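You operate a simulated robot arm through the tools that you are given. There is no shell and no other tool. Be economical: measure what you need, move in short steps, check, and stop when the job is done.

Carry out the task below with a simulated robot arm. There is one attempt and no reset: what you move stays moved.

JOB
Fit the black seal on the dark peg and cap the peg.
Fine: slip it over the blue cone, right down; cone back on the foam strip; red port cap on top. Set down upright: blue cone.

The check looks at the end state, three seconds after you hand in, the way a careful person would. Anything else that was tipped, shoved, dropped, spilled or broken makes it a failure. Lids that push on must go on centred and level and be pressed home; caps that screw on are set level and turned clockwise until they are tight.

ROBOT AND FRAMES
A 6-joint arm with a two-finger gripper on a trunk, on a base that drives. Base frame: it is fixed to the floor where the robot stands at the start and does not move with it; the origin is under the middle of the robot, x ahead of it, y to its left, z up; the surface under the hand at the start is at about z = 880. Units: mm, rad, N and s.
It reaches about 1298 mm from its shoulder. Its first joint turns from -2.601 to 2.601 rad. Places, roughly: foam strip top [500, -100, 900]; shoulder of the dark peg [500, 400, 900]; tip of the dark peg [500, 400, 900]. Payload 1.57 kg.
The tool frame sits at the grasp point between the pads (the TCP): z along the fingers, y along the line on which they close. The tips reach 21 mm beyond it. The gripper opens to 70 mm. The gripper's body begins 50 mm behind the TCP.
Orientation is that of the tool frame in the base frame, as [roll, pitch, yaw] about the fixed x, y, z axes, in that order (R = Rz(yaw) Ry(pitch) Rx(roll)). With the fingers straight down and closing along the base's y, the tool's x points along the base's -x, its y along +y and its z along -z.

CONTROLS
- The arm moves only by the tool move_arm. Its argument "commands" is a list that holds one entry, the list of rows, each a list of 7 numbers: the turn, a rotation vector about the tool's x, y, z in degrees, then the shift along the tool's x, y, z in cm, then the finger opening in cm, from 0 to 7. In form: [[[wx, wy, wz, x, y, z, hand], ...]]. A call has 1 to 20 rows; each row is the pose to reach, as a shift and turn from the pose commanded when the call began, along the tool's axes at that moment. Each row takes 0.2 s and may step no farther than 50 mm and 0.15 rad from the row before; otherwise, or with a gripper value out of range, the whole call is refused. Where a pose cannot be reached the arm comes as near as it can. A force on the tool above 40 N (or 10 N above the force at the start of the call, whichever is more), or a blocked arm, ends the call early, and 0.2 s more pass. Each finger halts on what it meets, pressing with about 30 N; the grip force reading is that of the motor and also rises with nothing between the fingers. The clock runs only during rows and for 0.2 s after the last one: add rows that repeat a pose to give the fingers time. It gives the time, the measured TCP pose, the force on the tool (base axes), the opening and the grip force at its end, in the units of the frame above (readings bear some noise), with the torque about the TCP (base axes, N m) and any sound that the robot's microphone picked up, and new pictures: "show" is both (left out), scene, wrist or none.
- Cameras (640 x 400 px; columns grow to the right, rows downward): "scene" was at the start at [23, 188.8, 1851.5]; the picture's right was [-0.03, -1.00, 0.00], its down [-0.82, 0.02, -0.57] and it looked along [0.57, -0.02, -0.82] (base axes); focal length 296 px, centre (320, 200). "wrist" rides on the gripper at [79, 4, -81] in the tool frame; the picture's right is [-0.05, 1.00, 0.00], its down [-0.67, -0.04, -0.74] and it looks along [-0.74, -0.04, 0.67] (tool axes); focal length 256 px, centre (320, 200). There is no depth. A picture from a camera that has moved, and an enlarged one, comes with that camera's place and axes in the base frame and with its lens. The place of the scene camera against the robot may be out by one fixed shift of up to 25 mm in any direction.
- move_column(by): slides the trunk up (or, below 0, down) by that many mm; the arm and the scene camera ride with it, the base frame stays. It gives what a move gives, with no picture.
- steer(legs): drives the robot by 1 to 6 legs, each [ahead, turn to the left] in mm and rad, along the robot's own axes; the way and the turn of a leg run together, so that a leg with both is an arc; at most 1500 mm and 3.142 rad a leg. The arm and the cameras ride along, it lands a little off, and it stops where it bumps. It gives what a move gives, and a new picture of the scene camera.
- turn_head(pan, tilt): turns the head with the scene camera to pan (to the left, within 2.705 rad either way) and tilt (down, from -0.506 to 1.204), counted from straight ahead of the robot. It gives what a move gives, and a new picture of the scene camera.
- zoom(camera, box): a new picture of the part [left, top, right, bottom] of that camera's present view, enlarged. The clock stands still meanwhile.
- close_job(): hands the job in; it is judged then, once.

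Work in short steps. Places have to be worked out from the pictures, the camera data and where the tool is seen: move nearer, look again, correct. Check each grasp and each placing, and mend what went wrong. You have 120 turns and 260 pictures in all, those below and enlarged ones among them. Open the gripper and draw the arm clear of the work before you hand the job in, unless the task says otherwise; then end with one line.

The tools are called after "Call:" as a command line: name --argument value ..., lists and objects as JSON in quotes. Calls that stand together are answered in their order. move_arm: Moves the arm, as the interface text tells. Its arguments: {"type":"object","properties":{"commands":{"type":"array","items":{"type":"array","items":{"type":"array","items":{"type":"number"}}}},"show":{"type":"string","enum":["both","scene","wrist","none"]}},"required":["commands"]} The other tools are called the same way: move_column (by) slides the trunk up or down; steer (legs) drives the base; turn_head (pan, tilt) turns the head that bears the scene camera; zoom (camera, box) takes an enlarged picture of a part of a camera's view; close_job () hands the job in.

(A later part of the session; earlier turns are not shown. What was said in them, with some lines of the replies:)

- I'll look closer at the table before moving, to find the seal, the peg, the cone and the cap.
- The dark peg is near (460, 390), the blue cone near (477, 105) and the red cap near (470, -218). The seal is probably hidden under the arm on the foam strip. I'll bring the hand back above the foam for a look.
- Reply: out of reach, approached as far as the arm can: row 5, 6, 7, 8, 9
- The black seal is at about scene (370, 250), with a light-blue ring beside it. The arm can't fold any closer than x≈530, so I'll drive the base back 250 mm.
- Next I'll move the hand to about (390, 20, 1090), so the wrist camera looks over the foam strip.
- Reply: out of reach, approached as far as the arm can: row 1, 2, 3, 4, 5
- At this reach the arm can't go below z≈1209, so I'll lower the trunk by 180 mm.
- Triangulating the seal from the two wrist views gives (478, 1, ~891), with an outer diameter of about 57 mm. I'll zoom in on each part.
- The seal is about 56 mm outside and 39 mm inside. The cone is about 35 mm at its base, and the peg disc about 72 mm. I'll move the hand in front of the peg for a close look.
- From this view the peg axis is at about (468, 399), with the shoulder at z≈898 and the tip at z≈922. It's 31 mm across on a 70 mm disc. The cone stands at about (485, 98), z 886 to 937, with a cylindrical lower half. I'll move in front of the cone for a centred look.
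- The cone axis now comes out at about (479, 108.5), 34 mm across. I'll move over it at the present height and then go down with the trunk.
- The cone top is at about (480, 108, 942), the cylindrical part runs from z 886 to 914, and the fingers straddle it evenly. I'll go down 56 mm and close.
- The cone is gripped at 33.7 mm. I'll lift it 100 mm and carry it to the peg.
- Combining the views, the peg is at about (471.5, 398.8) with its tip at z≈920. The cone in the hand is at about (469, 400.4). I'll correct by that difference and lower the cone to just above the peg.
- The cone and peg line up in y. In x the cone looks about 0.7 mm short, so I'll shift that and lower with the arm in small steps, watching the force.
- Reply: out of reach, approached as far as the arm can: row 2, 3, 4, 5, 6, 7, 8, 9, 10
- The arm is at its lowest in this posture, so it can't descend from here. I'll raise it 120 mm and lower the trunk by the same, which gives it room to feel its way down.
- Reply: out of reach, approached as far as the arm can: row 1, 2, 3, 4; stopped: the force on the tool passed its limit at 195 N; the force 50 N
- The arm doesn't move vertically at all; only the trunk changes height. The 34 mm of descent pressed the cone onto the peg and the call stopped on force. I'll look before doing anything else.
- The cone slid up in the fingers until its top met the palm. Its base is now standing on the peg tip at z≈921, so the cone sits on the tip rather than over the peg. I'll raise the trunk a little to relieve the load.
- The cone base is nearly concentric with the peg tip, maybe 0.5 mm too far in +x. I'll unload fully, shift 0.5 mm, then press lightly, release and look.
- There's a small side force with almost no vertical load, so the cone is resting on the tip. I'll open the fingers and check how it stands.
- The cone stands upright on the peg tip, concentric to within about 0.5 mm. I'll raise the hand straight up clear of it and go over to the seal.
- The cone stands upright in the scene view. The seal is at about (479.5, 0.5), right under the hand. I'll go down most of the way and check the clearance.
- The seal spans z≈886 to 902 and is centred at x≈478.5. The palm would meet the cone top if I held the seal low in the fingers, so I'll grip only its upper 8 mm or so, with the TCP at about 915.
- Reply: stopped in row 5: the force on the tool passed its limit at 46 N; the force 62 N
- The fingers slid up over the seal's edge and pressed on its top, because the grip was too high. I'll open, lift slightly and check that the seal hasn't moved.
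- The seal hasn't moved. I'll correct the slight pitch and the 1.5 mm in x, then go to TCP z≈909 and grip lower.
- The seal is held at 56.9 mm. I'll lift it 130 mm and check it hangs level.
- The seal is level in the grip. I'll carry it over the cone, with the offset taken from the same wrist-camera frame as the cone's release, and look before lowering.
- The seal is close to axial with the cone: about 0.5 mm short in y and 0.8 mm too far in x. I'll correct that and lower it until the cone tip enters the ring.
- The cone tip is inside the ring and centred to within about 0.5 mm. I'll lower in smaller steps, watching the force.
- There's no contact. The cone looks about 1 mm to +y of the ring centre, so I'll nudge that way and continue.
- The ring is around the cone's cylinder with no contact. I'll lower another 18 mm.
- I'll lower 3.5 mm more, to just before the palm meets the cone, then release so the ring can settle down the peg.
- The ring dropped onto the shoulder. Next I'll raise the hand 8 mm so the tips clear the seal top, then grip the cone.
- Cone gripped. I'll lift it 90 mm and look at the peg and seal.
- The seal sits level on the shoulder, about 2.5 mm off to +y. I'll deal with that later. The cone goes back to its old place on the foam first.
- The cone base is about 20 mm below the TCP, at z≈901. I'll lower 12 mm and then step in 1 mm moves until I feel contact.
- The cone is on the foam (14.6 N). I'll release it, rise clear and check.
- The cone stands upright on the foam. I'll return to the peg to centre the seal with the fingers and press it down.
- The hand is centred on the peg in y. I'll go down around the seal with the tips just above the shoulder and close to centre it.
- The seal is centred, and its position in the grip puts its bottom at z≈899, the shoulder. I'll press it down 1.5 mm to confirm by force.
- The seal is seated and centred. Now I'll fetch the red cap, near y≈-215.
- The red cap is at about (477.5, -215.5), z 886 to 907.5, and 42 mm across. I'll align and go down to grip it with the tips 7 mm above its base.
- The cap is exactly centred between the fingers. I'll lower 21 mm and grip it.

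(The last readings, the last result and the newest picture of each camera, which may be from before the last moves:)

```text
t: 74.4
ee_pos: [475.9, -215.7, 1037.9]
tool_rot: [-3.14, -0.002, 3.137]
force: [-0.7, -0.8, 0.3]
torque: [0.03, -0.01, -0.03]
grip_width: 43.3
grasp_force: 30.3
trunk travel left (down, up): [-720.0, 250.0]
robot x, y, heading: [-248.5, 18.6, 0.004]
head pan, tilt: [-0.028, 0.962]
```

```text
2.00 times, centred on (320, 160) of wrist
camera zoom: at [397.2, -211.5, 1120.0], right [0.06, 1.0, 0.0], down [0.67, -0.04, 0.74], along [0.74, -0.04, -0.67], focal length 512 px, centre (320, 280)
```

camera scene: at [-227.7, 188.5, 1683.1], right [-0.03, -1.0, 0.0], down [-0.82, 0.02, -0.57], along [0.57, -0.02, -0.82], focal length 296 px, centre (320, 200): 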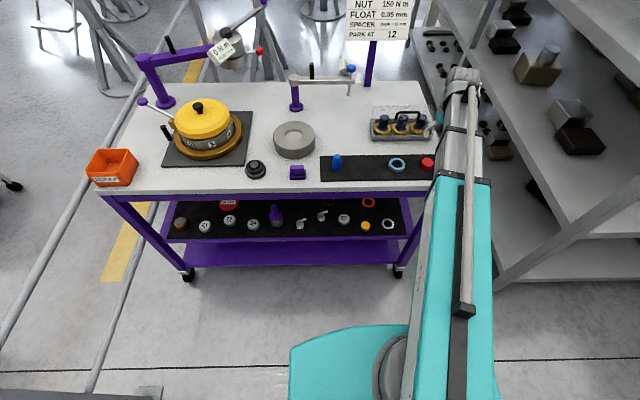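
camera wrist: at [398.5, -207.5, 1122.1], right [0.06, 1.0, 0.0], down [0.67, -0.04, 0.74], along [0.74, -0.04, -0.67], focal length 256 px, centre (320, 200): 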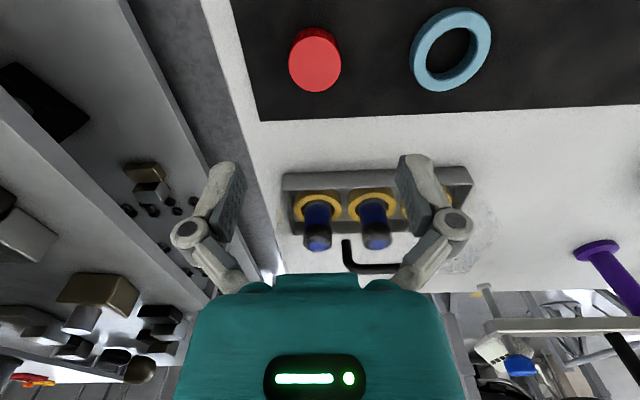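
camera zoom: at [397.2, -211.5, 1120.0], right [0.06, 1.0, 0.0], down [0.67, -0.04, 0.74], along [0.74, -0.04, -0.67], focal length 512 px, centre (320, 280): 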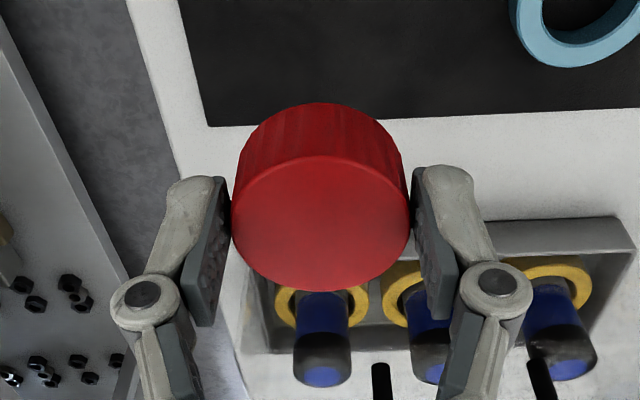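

The cap is held at 43.2 mm and looks level. I'll carry it to above the peg.

Call:
move_arm --commands '[[[0, 0, 0, 0, 4.6, 0, 3.5], [0, 0, 0, 0, 9.2, 0, 3.5], [0, 0, 0, 0, 13.8, 0, 3.5], [0, 0, 0, 0, 18.4, 0, 3.5], [0, 0, 0, 0, 23, 0, 3.5], [0, 0, 0, 0, 27.6, 0, 3.5], [0, 0, 0, 0.2, 32.2, 0, 3.5], [0, 0, 0, 0.3, 36.8, 0, 3.5], [0, 0, 0, 0.4, 41.4, 0, 3.5], [0, 0, 0, 0.5, 46, 0, 3.5], [0, 0, 0, 0.6, 50.6, 0, 3.5], [0, 0, 0, 0.7, 55.2, 0, 3.5], [0, 0, 0, 0.8, 59.8, 0, 3.5], [0, 0, 0, 0.81, 61.42, 0, 3.5], [0, 0, 0, 0.81, 61.42, 0, 3.5]]]' --show "none"

Call:
zoom --camera "wrist" --box '[200, 0, 440, 150]'

```text
t: 77.6
ee_pos: [470.3, 399.5, 1040.0]
tool_rot: [-3.141, -0.002, 3.137]
force: [0.4, 0.8, -0.3]
torque: [-0.01, -0.03, 0.01]
grip_width: 43.5
grasp_force: 29.9
trunk travel left (down, up): [-720.0, 250.0]
robot x, y, heading: [-250.3, 18.7, 0.003]
head pan, tilt: [-0.028, 0.962]
```

```text
2.67 times, centred on (320, 75) of wrist
camera zoom: at [392.1, 403.7, 1120.0], right [0.06, 1.0, 0.0], down [0.67, -0.04, 0.74], along [0.74, -0.04, -0.67], focal length 683 px, centre (320, 533)
```

zoom: 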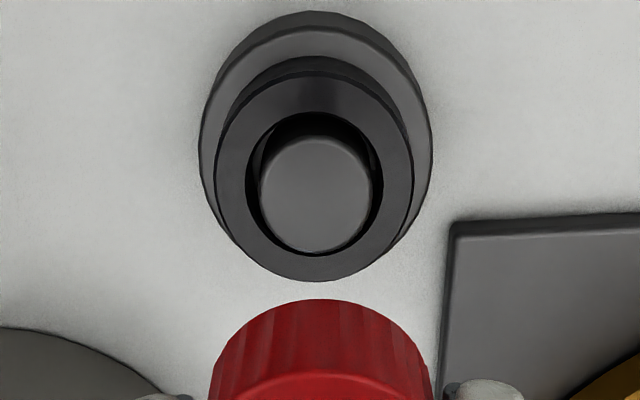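

The cap appears about 1.3 mm too far in +y and 1 mm too far in +x. I'll correct and lower to just above the peg to check.

Call:
move_arm --commands '[[[0, 0, 0, 0.1, -0.13, 0, 3.5], [0, 0, 0, 0.1, -0.13, 0, 3.5]]]' --show "none"

Call:
move_column --by -82

Call:
zoom --camera "wrist" --box '[220, 40, 420, 165]'

Call:
zoom --camera "scene" --box '[210, 90, 290, 160]'

```text
t: 78.2
ee_pos: [469.9, 397.8, 1038.8]
tool_rot: [-3.141, -0.002, 3.136]
force: [0.1, 0.0, 0.4]
torque: [-0.01, -0.04, 0.02]
grip_width: 43.4
grasp_force: 29.5
trunk travel left (down, up): [-720.0, 250.0]
robot x, y, heading: [-252.6, 17.4, -0.0]
head pan, tilt: [-0.028, 0.962]
```

```text
t: 79.4
ee_pos: [470.3, 398.1, 956.2]
tool_rot: [-3.141, -0.001, 3.137]
force: [-0.9, -0.7, -0.3]
torque: [0.01, -0.02, -0.01]
grip_width: 43.5
grasp_force: 29.4
trunk travel left (down, up): [-638.0, 332.0]
robot x, y, heading: [-251.8, 20.6, 0.007]
head pan, tilt: [-0.028, 0.962]
```

```text
3.20 times, centred on (320, 102) of wrist
camera zoom: at [391.3, 402.3, 1038.1], right [0.06, 1.0, 0.0], down [0.67, -0.04, 0.74], along [0.74, -0.04, -0.67], focal length 819 px, centre (320, 512)
```

zoom: 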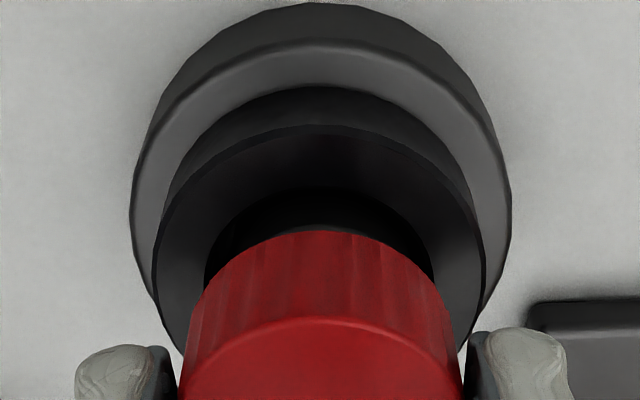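

```text
5.71 times, centred on (250, 125) of scene
camera zoom: at [-227.7, 188.4, 1599.2], right [-0.03, -1.0, 0.0], down [-0.82, 0.02, -0.57], along [0.57, -0.02, -0.82], focal length 1690 px, centre (720, 629)
```

zoom: 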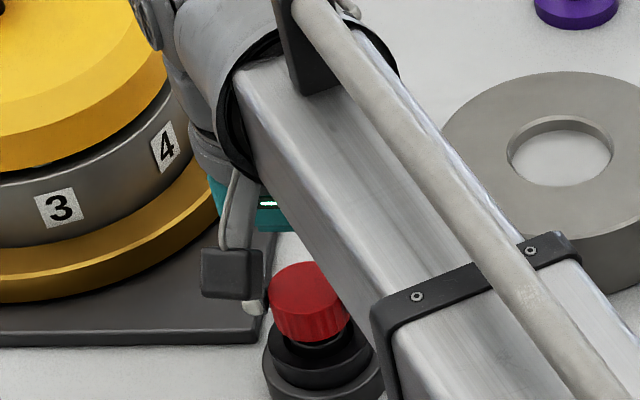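

The cap is aligned to within about 0.5 mm. I'll lower it in small steps, reading the force.

Call:
move_column --by -6

Call:
move_column --by -2

Call:
move_column --by -1.5

Call:
zoom --camera "wrist" --box '[220, 40, 420, 165]'

```text
t: 80.0
ee_pos: [470.9, 397.4, 949.6]
tool_rot: [3.14, -0.001, 3.137]
force: [-0.4, -0.4, 0.0]
torque: [0.01, -0.03, 0.01]
grip_width: 43.4
grasp_force: 30.1
trunk travel left (down, up): [-632.0, 338.0]
robot x, y, heading: [-250.0, 15.8, -0.005]
head pan, tilt: [-0.028, 0.962]
```

```text
t: 80.5
ee_pos: [469.2, 398.3, 949.0]
tool_rot: [-3.14, -0.001, 3.138]
force: [-0.5, 0.0, -0.2]
torque: [-0.01, 0.01, -0.01]
grip_width: 43.2
grasp_force: 29.9
trunk travel left (down, up): [-630.0, 340.0]
robot x, y, heading: [-253.1, 17.2, 0.003]
head pan, tilt: [-0.028, 0.962]
```

```text
t: 81.0
ee_pos: [469.5, 397.7, 946.0]
tool_rot: [-3.14, -0.002, 3.137]
force: [0.4, 0.1, 0.3]
torque: [0.02, -0.02, 0.0]
grip_width: 43.1
grasp_force: 30.1
trunk travel left (down, up): [-628.0, 342.0]
robot x, y, heading: [-248.6, 17.1, 0.002]
head pan, tilt: [-0.028, 0.962]
```

```text
3.20 times, centred on (320, 102) of wrist
camera zoom: at [391.3, 402.4, 1028.5], right [0.06, 1.0, 0.0], down [0.67, -0.04, 0.74], along [0.74, -0.04, -0.67], focal length 819 px, centre (320, 512)
```

zoom: 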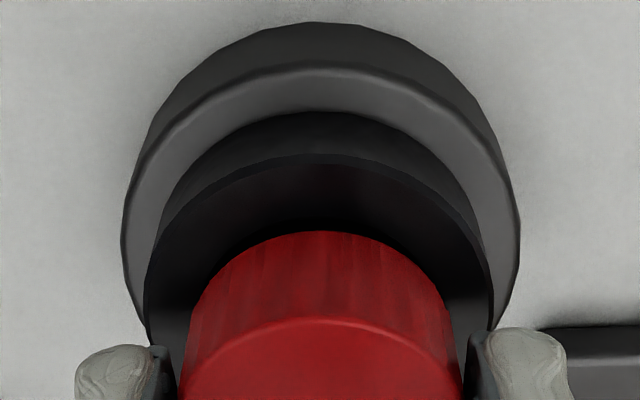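

Cap bottom is at about 918–919 with no force, so it may be going over the peg. I'll continue down in small steps.

Call:
move_column --by -1.5

Call:
move_column --by -1.5

Call:
move_column --by -1.5

```text
t: 81.5
ee_pos: [470.6, 398.2, 945.7]
tool_rot: [3.141, 0.0, 3.135]
force: [-0.2, -0.5, -0.3]
torque: [0.01, 0.0, 0.01]
grip_width: 43.4
grasp_force: 30.1
trunk travel left (down, up): [-627.0, 343.0]
robot x, y, heading: [-252.2, 21.7, 0.001]
head pan, tilt: [-0.028, 0.962]
```

```text
t: 82.0
ee_pos: [470.9, 397.7, 944.0]
tool_rot: [-3.14, -0.001, 3.136]
force: [-0.6, -1.4, 0.3]
torque: [-0.02, 0.03, 0.0]
grip_width: 43.6
grasp_force: 30.5
trunk travel left (down, up): [-625.0, 345.0]
robot x, y, heading: [-253.4, 21.2, 0.002]
head pan, tilt: [-0.028, 0.962]
```

```text
t: 82.5
ee_pos: [470.4, 397.3, 942.5]
tool_rot: [3.141, 0.0, 3.137]
force: [0.8, 0.3, 2.9]
torque: [0.0, -0.09, 0.0]
grip_width: 43.4
grasp_force: 30.0
trunk travel left (down, up): [-624.0, 346.0]
robot x, y, heading: [-252.6, 16.9, 0.009]
head pan, tilt: [-0.028, 0.962]
```

Contact is starting at TCP z≈942.5, with the cap bottom at about 914–915. I'll press on by 1 mm steps.

Call:
move_column --by -1

Call:
move_column --by -1

Call:
zoom --camera "wrist" --box '[220, 40, 420, 165]'

Call:
zoom --camera "scene" --box '[210, 90, 290, 160]'

```text
t: 83.0
ee_pos: [469.3, 397.8, 942.2]
tool_rot: [3.141, 0.001, 3.136]
force: [4.2, 2.0, 15.7]
torque: [0.08, -0.25, 0.04]
grip_width: 43.3
grasp_force: 30.2
trunk travel left (down, up): [-623.0, 347.0]
robot x, y, heading: [-251.6, 18.5, 0.001]
head pan, tilt: [-0.028, 0.962]
```

```text
t: 83.5
ee_pos: [468.9, 397.0, 941.4]
tool_rot: [-3.141, -0.001, 3.136]
force: [4.8, 3.6, 24.0]
torque: [0.11, -0.2, -0.01]
grip_width: 43.7
grasp_force: 30.0
trunk travel left (down, up): [-622.0, 348.0]
robot x, y, heading: [-247.6, 20.8, 0.002]
head pan, tilt: [-0.028, 0.962]
```

```text
3.20 times, centred on (320, 102) of wrist
camera zoom: at [390.4, 402.0, 1023.1], right [0.06, 1.0, 0.0], down [0.67, -0.04, 0.75], along [0.74, -0.04, -0.67], focal length 819 px, centre (320, 512)
```

zoom: 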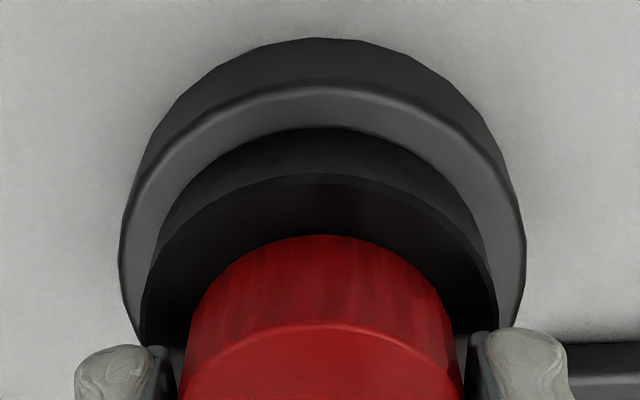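

```text
5.71 times, centred on (250, 125) of scene
camera zoom: at [-229.4, 187.7, 1583.4], right [-0.03, -1.0, 0.0], down [-0.82, 0.02, -0.57], along [0.57, -0.01, -0.82], focal length 1690 px, centre (720, 629)
```

zoom: 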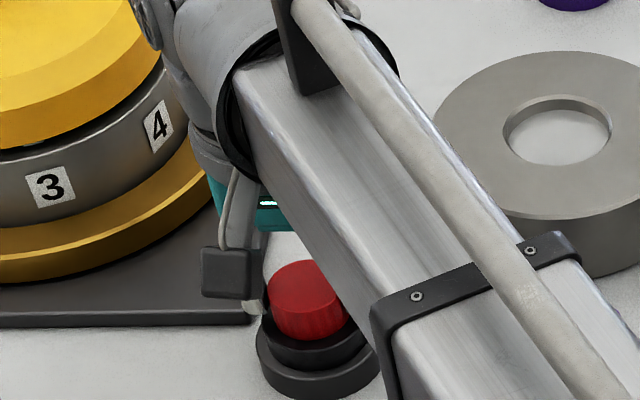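

The cap is over the peg and bearing at about the seal's top (24 N). I'll open the fingers, rise and check it sits level.

Call:
move_arm --commands '[[[0, 0, 0, 0, 0, 0, 4.5], [0, 0, 0, 0, 0, 0, 5.5], [0, 0, 0, 0, 0, 0, 7], [0, 0, 0, 0, 0, 0, 7]]]' --show "none"

Call:
move_column --by 30

Call:
zoom --camera "wrist" --box '[200, 30, 440, 180]'

Call:
zoom --camera "scene" --box '[210, 100, 290, 170]'

```text
t: 84.5
ee_pos: [470.3, 397.6, 940.9]
tool_rot: [-3.141, 0.0, 3.136]
force: [0.4, -0.8, 0.6]
torque: [0.02, 0.02, 0.02]
grip_width: 69.8
grasp_force: 0.0
trunk travel left (down, up): [-622.0, 348.0]
robot x, y, heading: [-248.4, 14.9, 0.002]
head pan, tilt: [-0.028, 0.962]
```

```text
t: 85.3
ee_pos: [470.3, 397.5, 969.7]
tool_rot: [3.141, -0.002, 3.134]
force: [1.0, 0.6, -0.4]
torque: [0.01, 0.04, 0.02]
grip_width: 70.1
grasp_force: 0.0
trunk travel left (down, up): [-652.0, 318.0]
robot x, y, heading: [-251.5, 19.7, 0.007]
head pan, tilt: [-0.028, 0.962]
```

```text
2.67 times, centred on (320, 105) of wrist
camera zoom: at [391.4, 402.4, 1052.0], right [0.06, 1.0, 0.0], down [0.67, -0.04, 0.74], along [0.74, -0.04, -0.67], focal length 683 px, centre (320, 453)
```

zoom: 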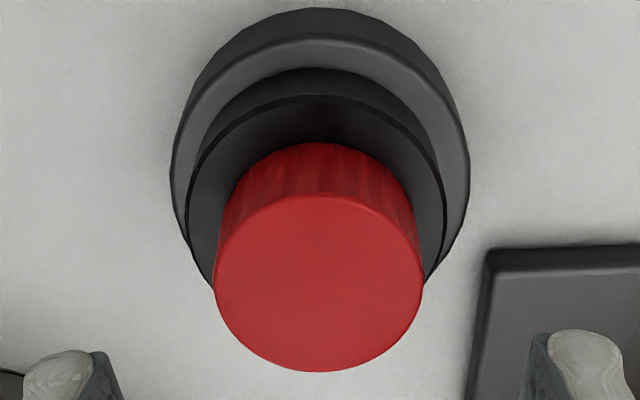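

```text
5.71 times, centred on (250, 135) of scene
camera zoom: at [-227.5, 188.6, 1613.2], right [-0.03, -1.0, 0.0], down [-0.82, 0.02, -0.57], along [0.57, -0.02, -0.82], focal length 1690 px, centre (720, 571)
```

zoom: 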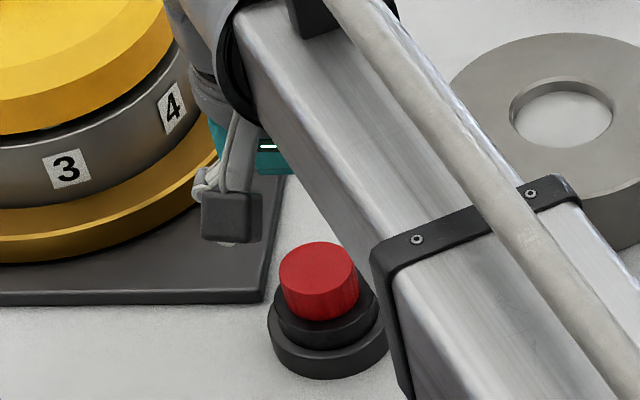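

The cap sits level and centred. I'll close the fingers and press down on its centre to make sure it's home.

Call:
move_arm --commands '[[[0, 0, 0, 0, 0, 0, 5], [0, 0, 0, 0, 0, 0, 3], [0, 0, 0, 0, 0, 0, 1], [0, 0, 0, 0, 0, 0, 0], [0, 0, 0, 0, 0, 0, 0], [0, 0, 0, 0, 0, 0, 0]]]' --show "none"

Call:
move_column --by -11

Call:
move_column --by -2

Call:
move_column --by -1

```text
t: 86.7
ee_pos: [470.4, 397.2, 971.1]
tool_rot: [-3.142, -0.001, 3.136]
force: [-1.2, 0.0, 0.1]
torque: [-0.01, 0.0, -0.03]
grip_width: 0.1
grasp_force: 28.7
trunk travel left (down, up): [-652.0, 318.0]
robot x, y, heading: [-247.5, 23.4, 0.003]
head pan, tilt: [-0.028, 0.962]
```

```text
t: 87.3
ee_pos: [469.0, 398.4, 958.7]
tool_rot: [-3.141, -0.004, 3.137]
force: [0.1, 0.9, -0.6]
torque: [0.01, -0.03, 0.01]
grip_width: 0.2
grasp_force: 28.9
trunk travel left (down, up): [-641.0, 329.0]
robot x, y, heading: [-247.7, 18.4, -0.002]
head pan, tilt: [-0.028, 0.962]
```

```text
t: 87.8
ee_pos: [469.5, 396.7, 957.9]
tool_rot: [-3.141, -0.002, 3.135]
force: [-0.1, -0.3, -0.1]
torque: [-0.01, 0.0, 0.01]
grip_width: 0.0
grasp_force: 28.8
trunk travel left (down, up): [-639.0, 331.0]
robot x, y, heading: [-250.9, 20.1, 0.003]
head pan, tilt: [-0.028, 0.962]
```

```text
t: 88.3
ee_pos: [471.3, 397.5, 956.1]
tool_rot: [-3.142, -0.002, 3.136]
force: [-0.5, 0.6, 1.1]
torque: [0.0, -0.02, -0.01]
grip_width: 6.0
grasp_force: 29.0
trunk travel left (down, up): [-638.0, 332.0]
robot x, y, heading: [-252.8, 18.4, -0.001]
head pan, tilt: [-0.028, 0.962]
```

Contact is starting near TCP z≈956. I'll press a little more.

Call:
move_column --by -1

Call:
move_column --by -1

Call:
zoom --camera "wrist" --box '[200, 30, 440, 180]'

```text
t: 88.8
ee_pos: [469.8, 397.1, 955.6]
tool_rot: [3.14, 0.0, 3.135]
force: [3.1, 0.1, 10.0]
torque: [0.01, -0.05, -0.03]
grip_width: 6.2
grasp_force: 28.4
trunk travel left (down, up): [-637.0, 333.0]
robot x, y, heading: [-253.0, 16.3, 0.002]
head pan, tilt: [-0.028, 0.962]
```

```text
t: 89.3
ee_pos: [469.5, 398.2, 956.1]
tool_rot: [3.139, 0.0, 3.136]
force: [4.7, 2.9, 22.1]
torque: [0.04, -0.12, -0.02]
grip_width: 6.2
grasp_force: 28.6
trunk travel left (down, up): [-636.0, 334.0]
robot x, y, heading: [-249.8, 18.0, -0.0]
head pan, tilt: [-0.028, 0.962]
```

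```text
2.67 times, centred on (320, 105) of wrist
camera zoom: at [390.5, 402.0, 1037.2], right [0.06, 1.0, 0.0], down [0.67, -0.04, 0.75], along [0.74, -0.04, -0.67], focal length 683 px, centre (320, 453)
```

zoom: 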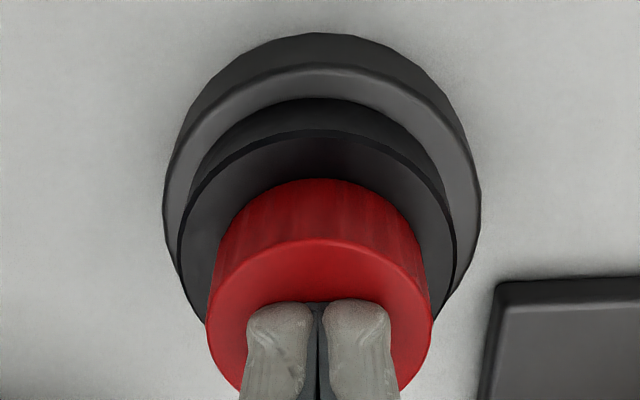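

The cap top stays at z≈935 while the load rises, so it's against something firm. I'll press about 20 N more and see whether it yields.

Call:
move_column --by -1.5

Call:
move_column --by -2

Call:
zoom --camera "wrist" --box '[200, 30, 440, 180]'

```text
t: 89.8
ee_pos: [469.1, 397.6, 956.7]
tool_rot: [3.14, 0.003, 3.137]
force: [1.1, 0.9, 29.7]
torque: [0.04, -0.05, 0.01]
grip_width: 6.1
grasp_force: 28.4
trunk travel left (down, up): [-635.0, 335.0]
robot x, y, heading: [-249.4, 20.1, -0.001]
head pan, tilt: [-0.028, 0.962]
stopped: the force on the tool passed its limit at 42 N (the readings are from after the stop); the commanded pose is now the measured one
```

```text
t: 90.2
ee_pos: [469.2, 397.3, 956.4]
tool_rot: [3.138, 0.006, 3.137]
force: [0.4, -1.6, 35.3]
torque: [-0.02, -0.03, 0.01]
grip_width: 6.2
grasp_force: 28.2
trunk travel left (down, up): [-634.0, 336.0]
robot x, y, heading: [-252.2, 18.5, -0.001]
head pan, tilt: [-0.028, 0.962]
stopped: the force on the tool passed its limit at 45 N (the readings are from after the stop); the commanded pose is now the measured one
```

```text
2.67 times, centred on (320, 105) of wrist
camera zoom: at [390.1, 401.8, 1036.6], right [0.06, 1.0, 0.0], down [0.66, -0.04, 0.75], along [0.75, -0.04, -0.66], focal length 683 px, centre (320, 453)
```

zoom: 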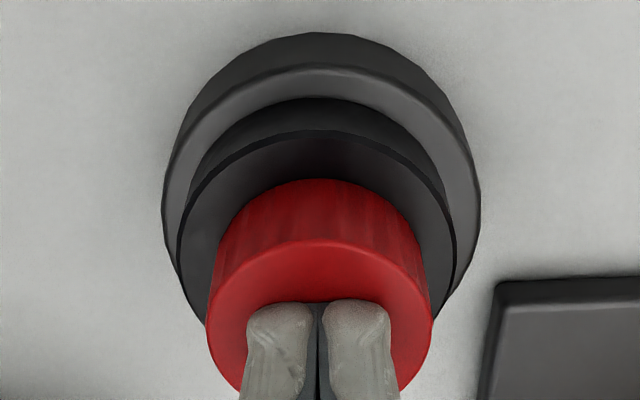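

The cap doesn't move under 45 N, so it's home. I'll raise the hand clear, open it and inspect everything.

Call:
move_column --by 120

Call:
move_arm --commands '[[[0, 0, 0, 0, -4, 0, 2], [0, 0, 0, 0, -8, 0, 4], [0, 0, 0, 0, -12, 0, 6], [0, 0, 0, 0, -16, 0, 7], [0, 0, 0, 0, -20, 0, 7], [0, 0, 0, 0, -20, 0, 7]]]'

Call:
zoom --camera "scene" --box '[210, 120, 290, 190]'

Call:
zoom --camera "scene" --box '[300, 120, 460, 200]'

```text
t: 91.7
ee_pos: [471.3, 398.7, 1073.7]
tool_rot: [3.14, 0.002, 3.137]
force: [-0.8, -0.7, -0.6]
torque: [-0.03, 0.0, -0.01]
grip_width: 0.0
grasp_force: 28.9
trunk travel left (down, up): [-754.0, 216.0]
robot x, y, heading: [-253.8, 20.1, 0.004]
head pan, tilt: [-0.028, 0.962]
```

```text
t: 93.0
ee_pos: [471.5, 198.3, 1073.5]
tool_rot: [3.141, 0.0, 3.138]
force: [0.2, -0.3, 0.2]
torque: [-0.03, 0.01, 0.01]
grip_width: 69.9
grasp_force: 0.0
trunk travel left (down, up): [-754.0, 216.0]
robot x, y, heading: [-248.8, 18.6, 0.004]
head pan, tilt: [-0.028, 0.962]
camera scene: at [-227.5, 188.2, 1715.7], right [-0.03, -1.0, 0.0], down [-0.82, 0.02, -0.57], along [0.57, -0.02, -0.82], focal length 296 px, centre (320, 200)
camera wrist: at [392.5, 202.2, 1154.3], right [0.06, 1.0, 0.0], down [0.66, -0.04, 0.75], along [0.75, -0.04, -0.67], focal length 256 px, centre (320, 200)
```

scene: 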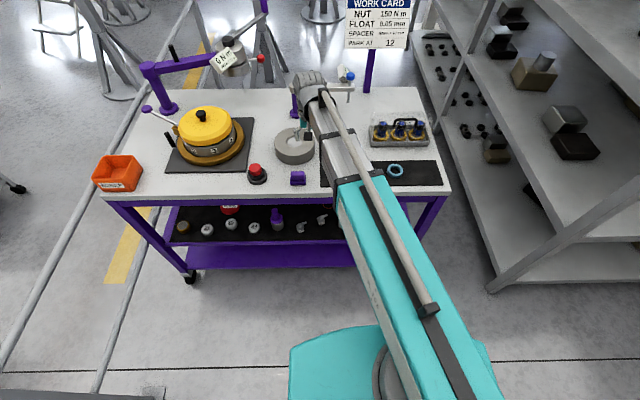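
wrist: 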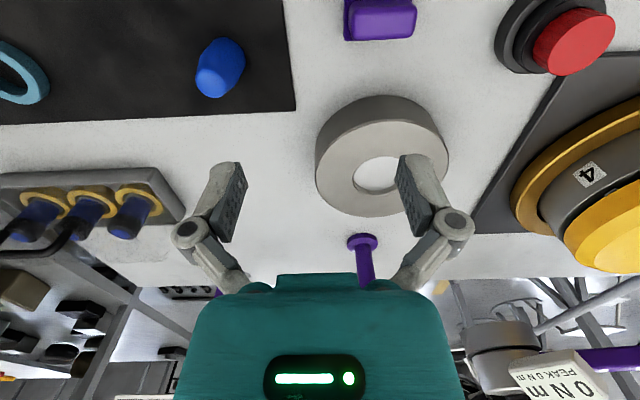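

```text
5.71 times, centred on (250, 155) of scene
camera zoom: at [-227.5, 188.2, 1715.7], right [-0.03, -1.0, 0.0], down [-0.82, 0.02, -0.57], along [0.57, -0.02, -0.82], focal length 1690 px, centre (720, 457)
```

zoom: 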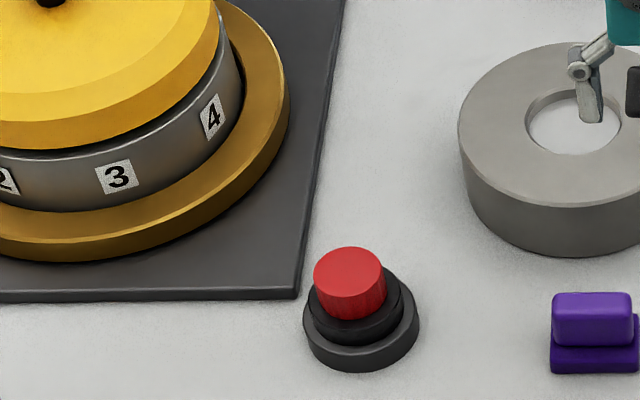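

```text
4.00 times, centred on (380, 160) of scene
camera zoom: at [-227.5, 188.2, 1715.7], right [-0.03, -1.0, 0.0], down [-0.82, 0.02, -0.57], along [0.57, -0.02, -0.82], focal length 1183 px, centre (80, 360)
```

zoom: 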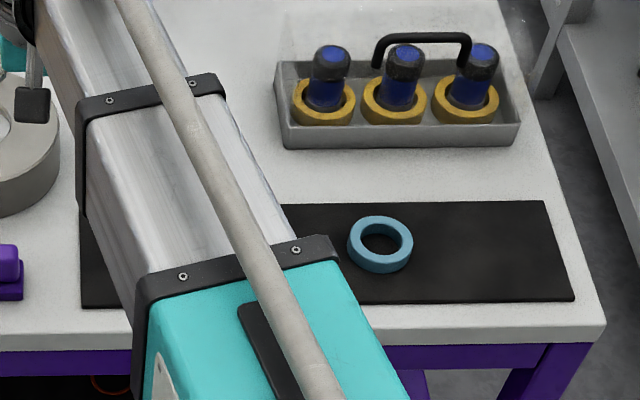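

The seal is on the shoulder, the red cap is level and home, the blue cone stands upright on the foam, and nothing else has been disturbed. The hand is open and clear, so I'm handing in.

Call:
close_job

```text
The job is handed in.
```

I fitted the black seal down to the peg's shoulder, pressed the red cap on level until it stopped moving, and stood the blue cone back upright on the foam strip.
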